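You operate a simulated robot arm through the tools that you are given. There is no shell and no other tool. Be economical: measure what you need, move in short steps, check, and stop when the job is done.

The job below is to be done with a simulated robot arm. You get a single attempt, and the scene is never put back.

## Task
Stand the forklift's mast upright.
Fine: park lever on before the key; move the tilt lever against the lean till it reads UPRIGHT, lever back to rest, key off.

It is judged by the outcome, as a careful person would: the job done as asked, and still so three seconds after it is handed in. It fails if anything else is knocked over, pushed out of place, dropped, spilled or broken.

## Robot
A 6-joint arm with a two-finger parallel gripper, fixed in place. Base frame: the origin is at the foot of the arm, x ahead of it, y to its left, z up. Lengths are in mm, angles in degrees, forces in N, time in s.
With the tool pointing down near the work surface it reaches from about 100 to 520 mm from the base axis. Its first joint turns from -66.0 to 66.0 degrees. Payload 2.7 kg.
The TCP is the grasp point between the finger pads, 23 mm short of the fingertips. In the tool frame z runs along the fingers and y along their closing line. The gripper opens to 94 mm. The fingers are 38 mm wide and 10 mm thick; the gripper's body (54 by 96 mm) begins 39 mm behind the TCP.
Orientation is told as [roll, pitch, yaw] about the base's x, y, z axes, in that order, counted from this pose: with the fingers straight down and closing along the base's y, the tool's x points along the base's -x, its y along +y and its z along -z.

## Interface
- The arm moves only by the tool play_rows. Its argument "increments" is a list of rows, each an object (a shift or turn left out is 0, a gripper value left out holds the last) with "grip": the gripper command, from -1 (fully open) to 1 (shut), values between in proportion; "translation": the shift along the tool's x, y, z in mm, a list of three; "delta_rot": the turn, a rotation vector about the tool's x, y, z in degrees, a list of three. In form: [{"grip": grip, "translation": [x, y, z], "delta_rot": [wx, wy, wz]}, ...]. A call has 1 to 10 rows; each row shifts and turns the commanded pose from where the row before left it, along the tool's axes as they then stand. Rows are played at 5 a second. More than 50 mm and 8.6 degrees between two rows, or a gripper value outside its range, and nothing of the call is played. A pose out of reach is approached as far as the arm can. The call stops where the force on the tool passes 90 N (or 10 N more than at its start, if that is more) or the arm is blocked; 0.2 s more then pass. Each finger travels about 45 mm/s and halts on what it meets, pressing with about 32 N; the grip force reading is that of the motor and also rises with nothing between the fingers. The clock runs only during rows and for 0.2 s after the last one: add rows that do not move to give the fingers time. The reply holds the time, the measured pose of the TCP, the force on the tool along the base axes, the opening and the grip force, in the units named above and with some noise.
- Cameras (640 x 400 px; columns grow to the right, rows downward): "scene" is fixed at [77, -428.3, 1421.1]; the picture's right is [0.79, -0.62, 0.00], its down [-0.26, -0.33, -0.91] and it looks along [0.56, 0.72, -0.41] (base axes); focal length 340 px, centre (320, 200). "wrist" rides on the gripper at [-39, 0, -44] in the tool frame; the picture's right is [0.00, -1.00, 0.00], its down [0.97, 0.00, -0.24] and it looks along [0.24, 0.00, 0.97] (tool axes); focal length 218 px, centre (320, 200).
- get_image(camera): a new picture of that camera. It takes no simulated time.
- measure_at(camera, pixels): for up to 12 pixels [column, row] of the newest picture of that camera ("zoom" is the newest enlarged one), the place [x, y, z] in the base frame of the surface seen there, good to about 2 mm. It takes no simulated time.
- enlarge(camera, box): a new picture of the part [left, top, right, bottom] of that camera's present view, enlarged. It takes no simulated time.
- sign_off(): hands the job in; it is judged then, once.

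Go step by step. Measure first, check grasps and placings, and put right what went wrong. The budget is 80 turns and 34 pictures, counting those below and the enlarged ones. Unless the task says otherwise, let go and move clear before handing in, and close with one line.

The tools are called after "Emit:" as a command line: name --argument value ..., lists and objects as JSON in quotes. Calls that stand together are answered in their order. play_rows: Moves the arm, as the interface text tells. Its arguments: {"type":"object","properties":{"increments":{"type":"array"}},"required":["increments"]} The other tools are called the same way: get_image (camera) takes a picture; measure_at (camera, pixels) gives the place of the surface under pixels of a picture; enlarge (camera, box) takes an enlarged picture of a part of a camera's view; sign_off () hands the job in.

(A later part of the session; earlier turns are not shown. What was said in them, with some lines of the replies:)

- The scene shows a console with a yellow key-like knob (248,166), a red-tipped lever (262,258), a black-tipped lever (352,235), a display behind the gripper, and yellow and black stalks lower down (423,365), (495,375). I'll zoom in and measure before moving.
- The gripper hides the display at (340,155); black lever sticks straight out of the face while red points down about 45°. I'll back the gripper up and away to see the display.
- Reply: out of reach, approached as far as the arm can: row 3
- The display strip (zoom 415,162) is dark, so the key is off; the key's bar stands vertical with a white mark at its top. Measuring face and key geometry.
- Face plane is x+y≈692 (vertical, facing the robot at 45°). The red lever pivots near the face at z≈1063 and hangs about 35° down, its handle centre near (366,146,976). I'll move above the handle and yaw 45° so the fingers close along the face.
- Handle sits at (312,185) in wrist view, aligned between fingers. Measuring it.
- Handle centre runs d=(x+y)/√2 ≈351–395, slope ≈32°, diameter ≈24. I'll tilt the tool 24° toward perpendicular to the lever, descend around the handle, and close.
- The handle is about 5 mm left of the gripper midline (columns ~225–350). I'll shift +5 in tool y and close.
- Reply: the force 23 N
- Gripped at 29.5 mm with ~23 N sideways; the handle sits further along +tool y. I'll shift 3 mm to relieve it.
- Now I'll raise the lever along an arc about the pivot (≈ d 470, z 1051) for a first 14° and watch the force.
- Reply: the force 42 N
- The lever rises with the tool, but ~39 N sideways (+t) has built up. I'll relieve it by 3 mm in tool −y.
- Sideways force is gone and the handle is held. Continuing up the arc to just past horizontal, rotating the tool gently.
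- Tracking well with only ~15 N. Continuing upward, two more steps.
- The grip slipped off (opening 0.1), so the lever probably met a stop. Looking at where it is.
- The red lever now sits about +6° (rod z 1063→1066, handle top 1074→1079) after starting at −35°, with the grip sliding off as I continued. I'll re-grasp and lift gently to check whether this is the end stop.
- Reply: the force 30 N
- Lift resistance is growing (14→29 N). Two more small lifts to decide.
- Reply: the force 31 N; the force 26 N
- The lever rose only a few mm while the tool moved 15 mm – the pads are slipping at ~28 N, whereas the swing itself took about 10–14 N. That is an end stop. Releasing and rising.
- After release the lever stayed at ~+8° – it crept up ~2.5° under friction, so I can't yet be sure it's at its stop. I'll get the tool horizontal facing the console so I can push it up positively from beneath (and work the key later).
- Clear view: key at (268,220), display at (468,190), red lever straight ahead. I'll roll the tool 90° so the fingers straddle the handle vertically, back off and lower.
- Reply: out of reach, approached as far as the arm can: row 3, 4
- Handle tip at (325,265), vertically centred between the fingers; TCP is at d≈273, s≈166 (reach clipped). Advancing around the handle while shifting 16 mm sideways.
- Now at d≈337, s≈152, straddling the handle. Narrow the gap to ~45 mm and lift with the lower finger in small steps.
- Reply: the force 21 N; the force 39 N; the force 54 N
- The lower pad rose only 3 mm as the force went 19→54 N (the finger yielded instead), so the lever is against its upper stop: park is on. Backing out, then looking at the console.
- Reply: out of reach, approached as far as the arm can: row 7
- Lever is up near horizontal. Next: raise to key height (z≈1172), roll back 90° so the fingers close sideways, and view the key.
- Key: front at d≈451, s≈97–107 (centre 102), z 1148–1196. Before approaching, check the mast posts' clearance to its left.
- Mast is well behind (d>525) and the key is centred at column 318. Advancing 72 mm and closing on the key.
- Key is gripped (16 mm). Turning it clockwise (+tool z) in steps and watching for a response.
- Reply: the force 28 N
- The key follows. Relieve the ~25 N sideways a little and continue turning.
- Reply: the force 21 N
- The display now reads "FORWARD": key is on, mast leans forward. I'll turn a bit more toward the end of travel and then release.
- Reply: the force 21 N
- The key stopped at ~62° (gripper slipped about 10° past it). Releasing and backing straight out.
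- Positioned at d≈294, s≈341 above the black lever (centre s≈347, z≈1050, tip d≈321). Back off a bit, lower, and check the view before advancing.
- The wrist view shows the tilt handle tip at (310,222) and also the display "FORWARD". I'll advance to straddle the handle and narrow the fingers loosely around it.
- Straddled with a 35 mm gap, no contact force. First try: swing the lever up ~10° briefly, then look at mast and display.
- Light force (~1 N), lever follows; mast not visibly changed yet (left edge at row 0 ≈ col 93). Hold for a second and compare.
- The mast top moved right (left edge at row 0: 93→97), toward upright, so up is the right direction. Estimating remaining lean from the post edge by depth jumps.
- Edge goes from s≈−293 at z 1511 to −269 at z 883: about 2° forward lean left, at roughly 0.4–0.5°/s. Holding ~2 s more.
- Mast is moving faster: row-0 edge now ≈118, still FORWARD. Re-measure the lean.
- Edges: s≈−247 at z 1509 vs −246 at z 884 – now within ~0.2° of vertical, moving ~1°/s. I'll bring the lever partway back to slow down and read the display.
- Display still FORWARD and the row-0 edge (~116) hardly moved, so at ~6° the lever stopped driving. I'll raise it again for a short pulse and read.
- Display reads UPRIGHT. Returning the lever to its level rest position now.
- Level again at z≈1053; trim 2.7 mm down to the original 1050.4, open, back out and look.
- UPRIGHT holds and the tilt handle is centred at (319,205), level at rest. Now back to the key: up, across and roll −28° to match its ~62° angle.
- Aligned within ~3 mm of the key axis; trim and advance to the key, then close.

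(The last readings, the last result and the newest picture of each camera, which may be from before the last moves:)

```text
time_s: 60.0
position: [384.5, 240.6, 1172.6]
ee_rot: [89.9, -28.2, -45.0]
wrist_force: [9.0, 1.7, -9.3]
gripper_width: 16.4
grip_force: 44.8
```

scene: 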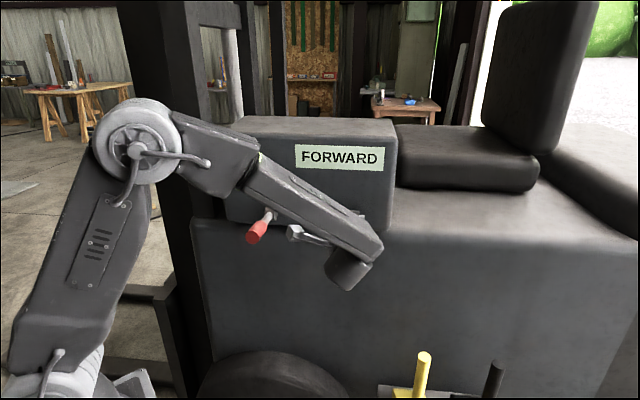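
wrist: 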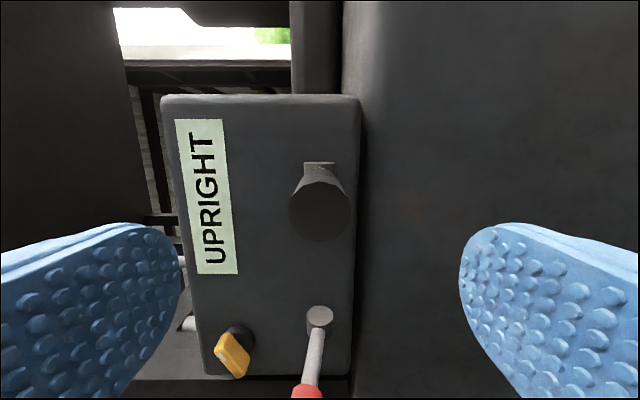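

Key gripped squarely (16.4 mm). Turning it back 62° counter-clockwise.

Emit:
play_rows --increments '[{"delta_rot": [0, 0, -8]}, {"delta_rot": [0, 0, -8]}, {"delta_rot": [0, 0, -8]}, {"delta_rot": [0, 0, -8]}, {"delta_rot": [0, 0, -8]}, {"delta_rot": [0, 0, -8]}, {"delta_rot": [0, 0, -8]}, {"delta_rot": [0, 0, -7]}, {}]'

Emit:
get_image --camera "wrist"

```text
time_s: 62.0
position: [384.7, 243.5, 1172.6]
ee_rot: [-89.8, -89.0, 135.1]
wrist_force: [-27.1, -12.0, -4.2]
gripper_width: 16.0
grip_force: 44.5
```

```text
2 pictures are left
```

wrist: 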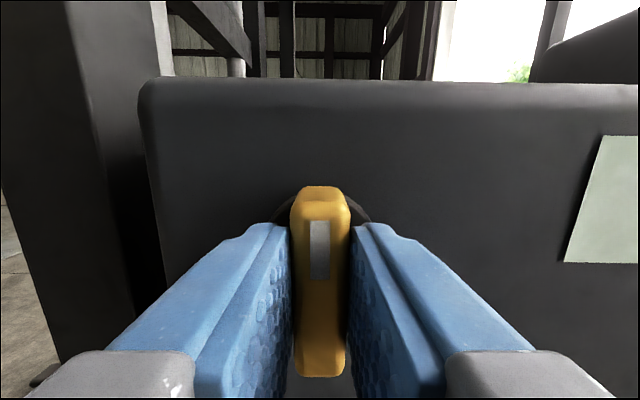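

The key is back to vertical with its mark on top. Releasing and backing clear, then a final look.

Emit:
play_rows --increments '[{"grip": 0.1}, {}, {}, {"translation": [0, 0, -40]}, {"translation": [0, 0, -40]}, {"translation": [0, 0, -40]}, {"translation": [0, 0, -20]}, {}]'

Emit:
get_image --camera "wrist"

```text
time_s: 63.8
position: [285.4, 141.3, 1173.8]
ee_rot: [-88.1, -89.1, 133.2]
wrist_force: [-0.8, 0.2, 0.1]
gripper_width: 42.3
grip_force: 0.0
```

```text
1 pictures are left
```

wrist: 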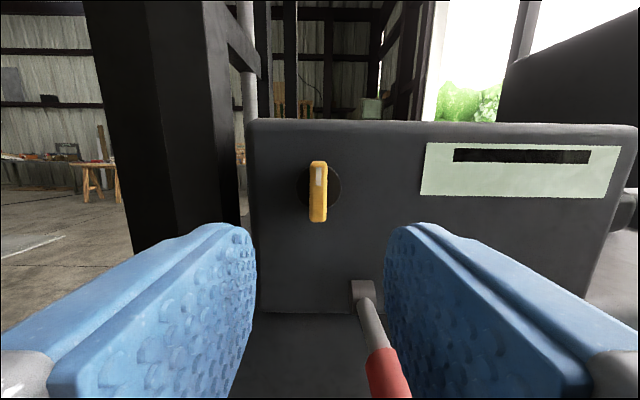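

Key is vertical at (318,190), the display is dark again, the mast post looks upright, the park lever is still up and the gripper is clear. Handing in.

Emit:
sign_off

```text
The job is handed in.
```

The mast is upright: the display read UPRIGHT with the tilt lever back at rest, then I turned the key off. The park lever, set before the key, was lifted to its upper stop; it has no label, so I took up as "on".
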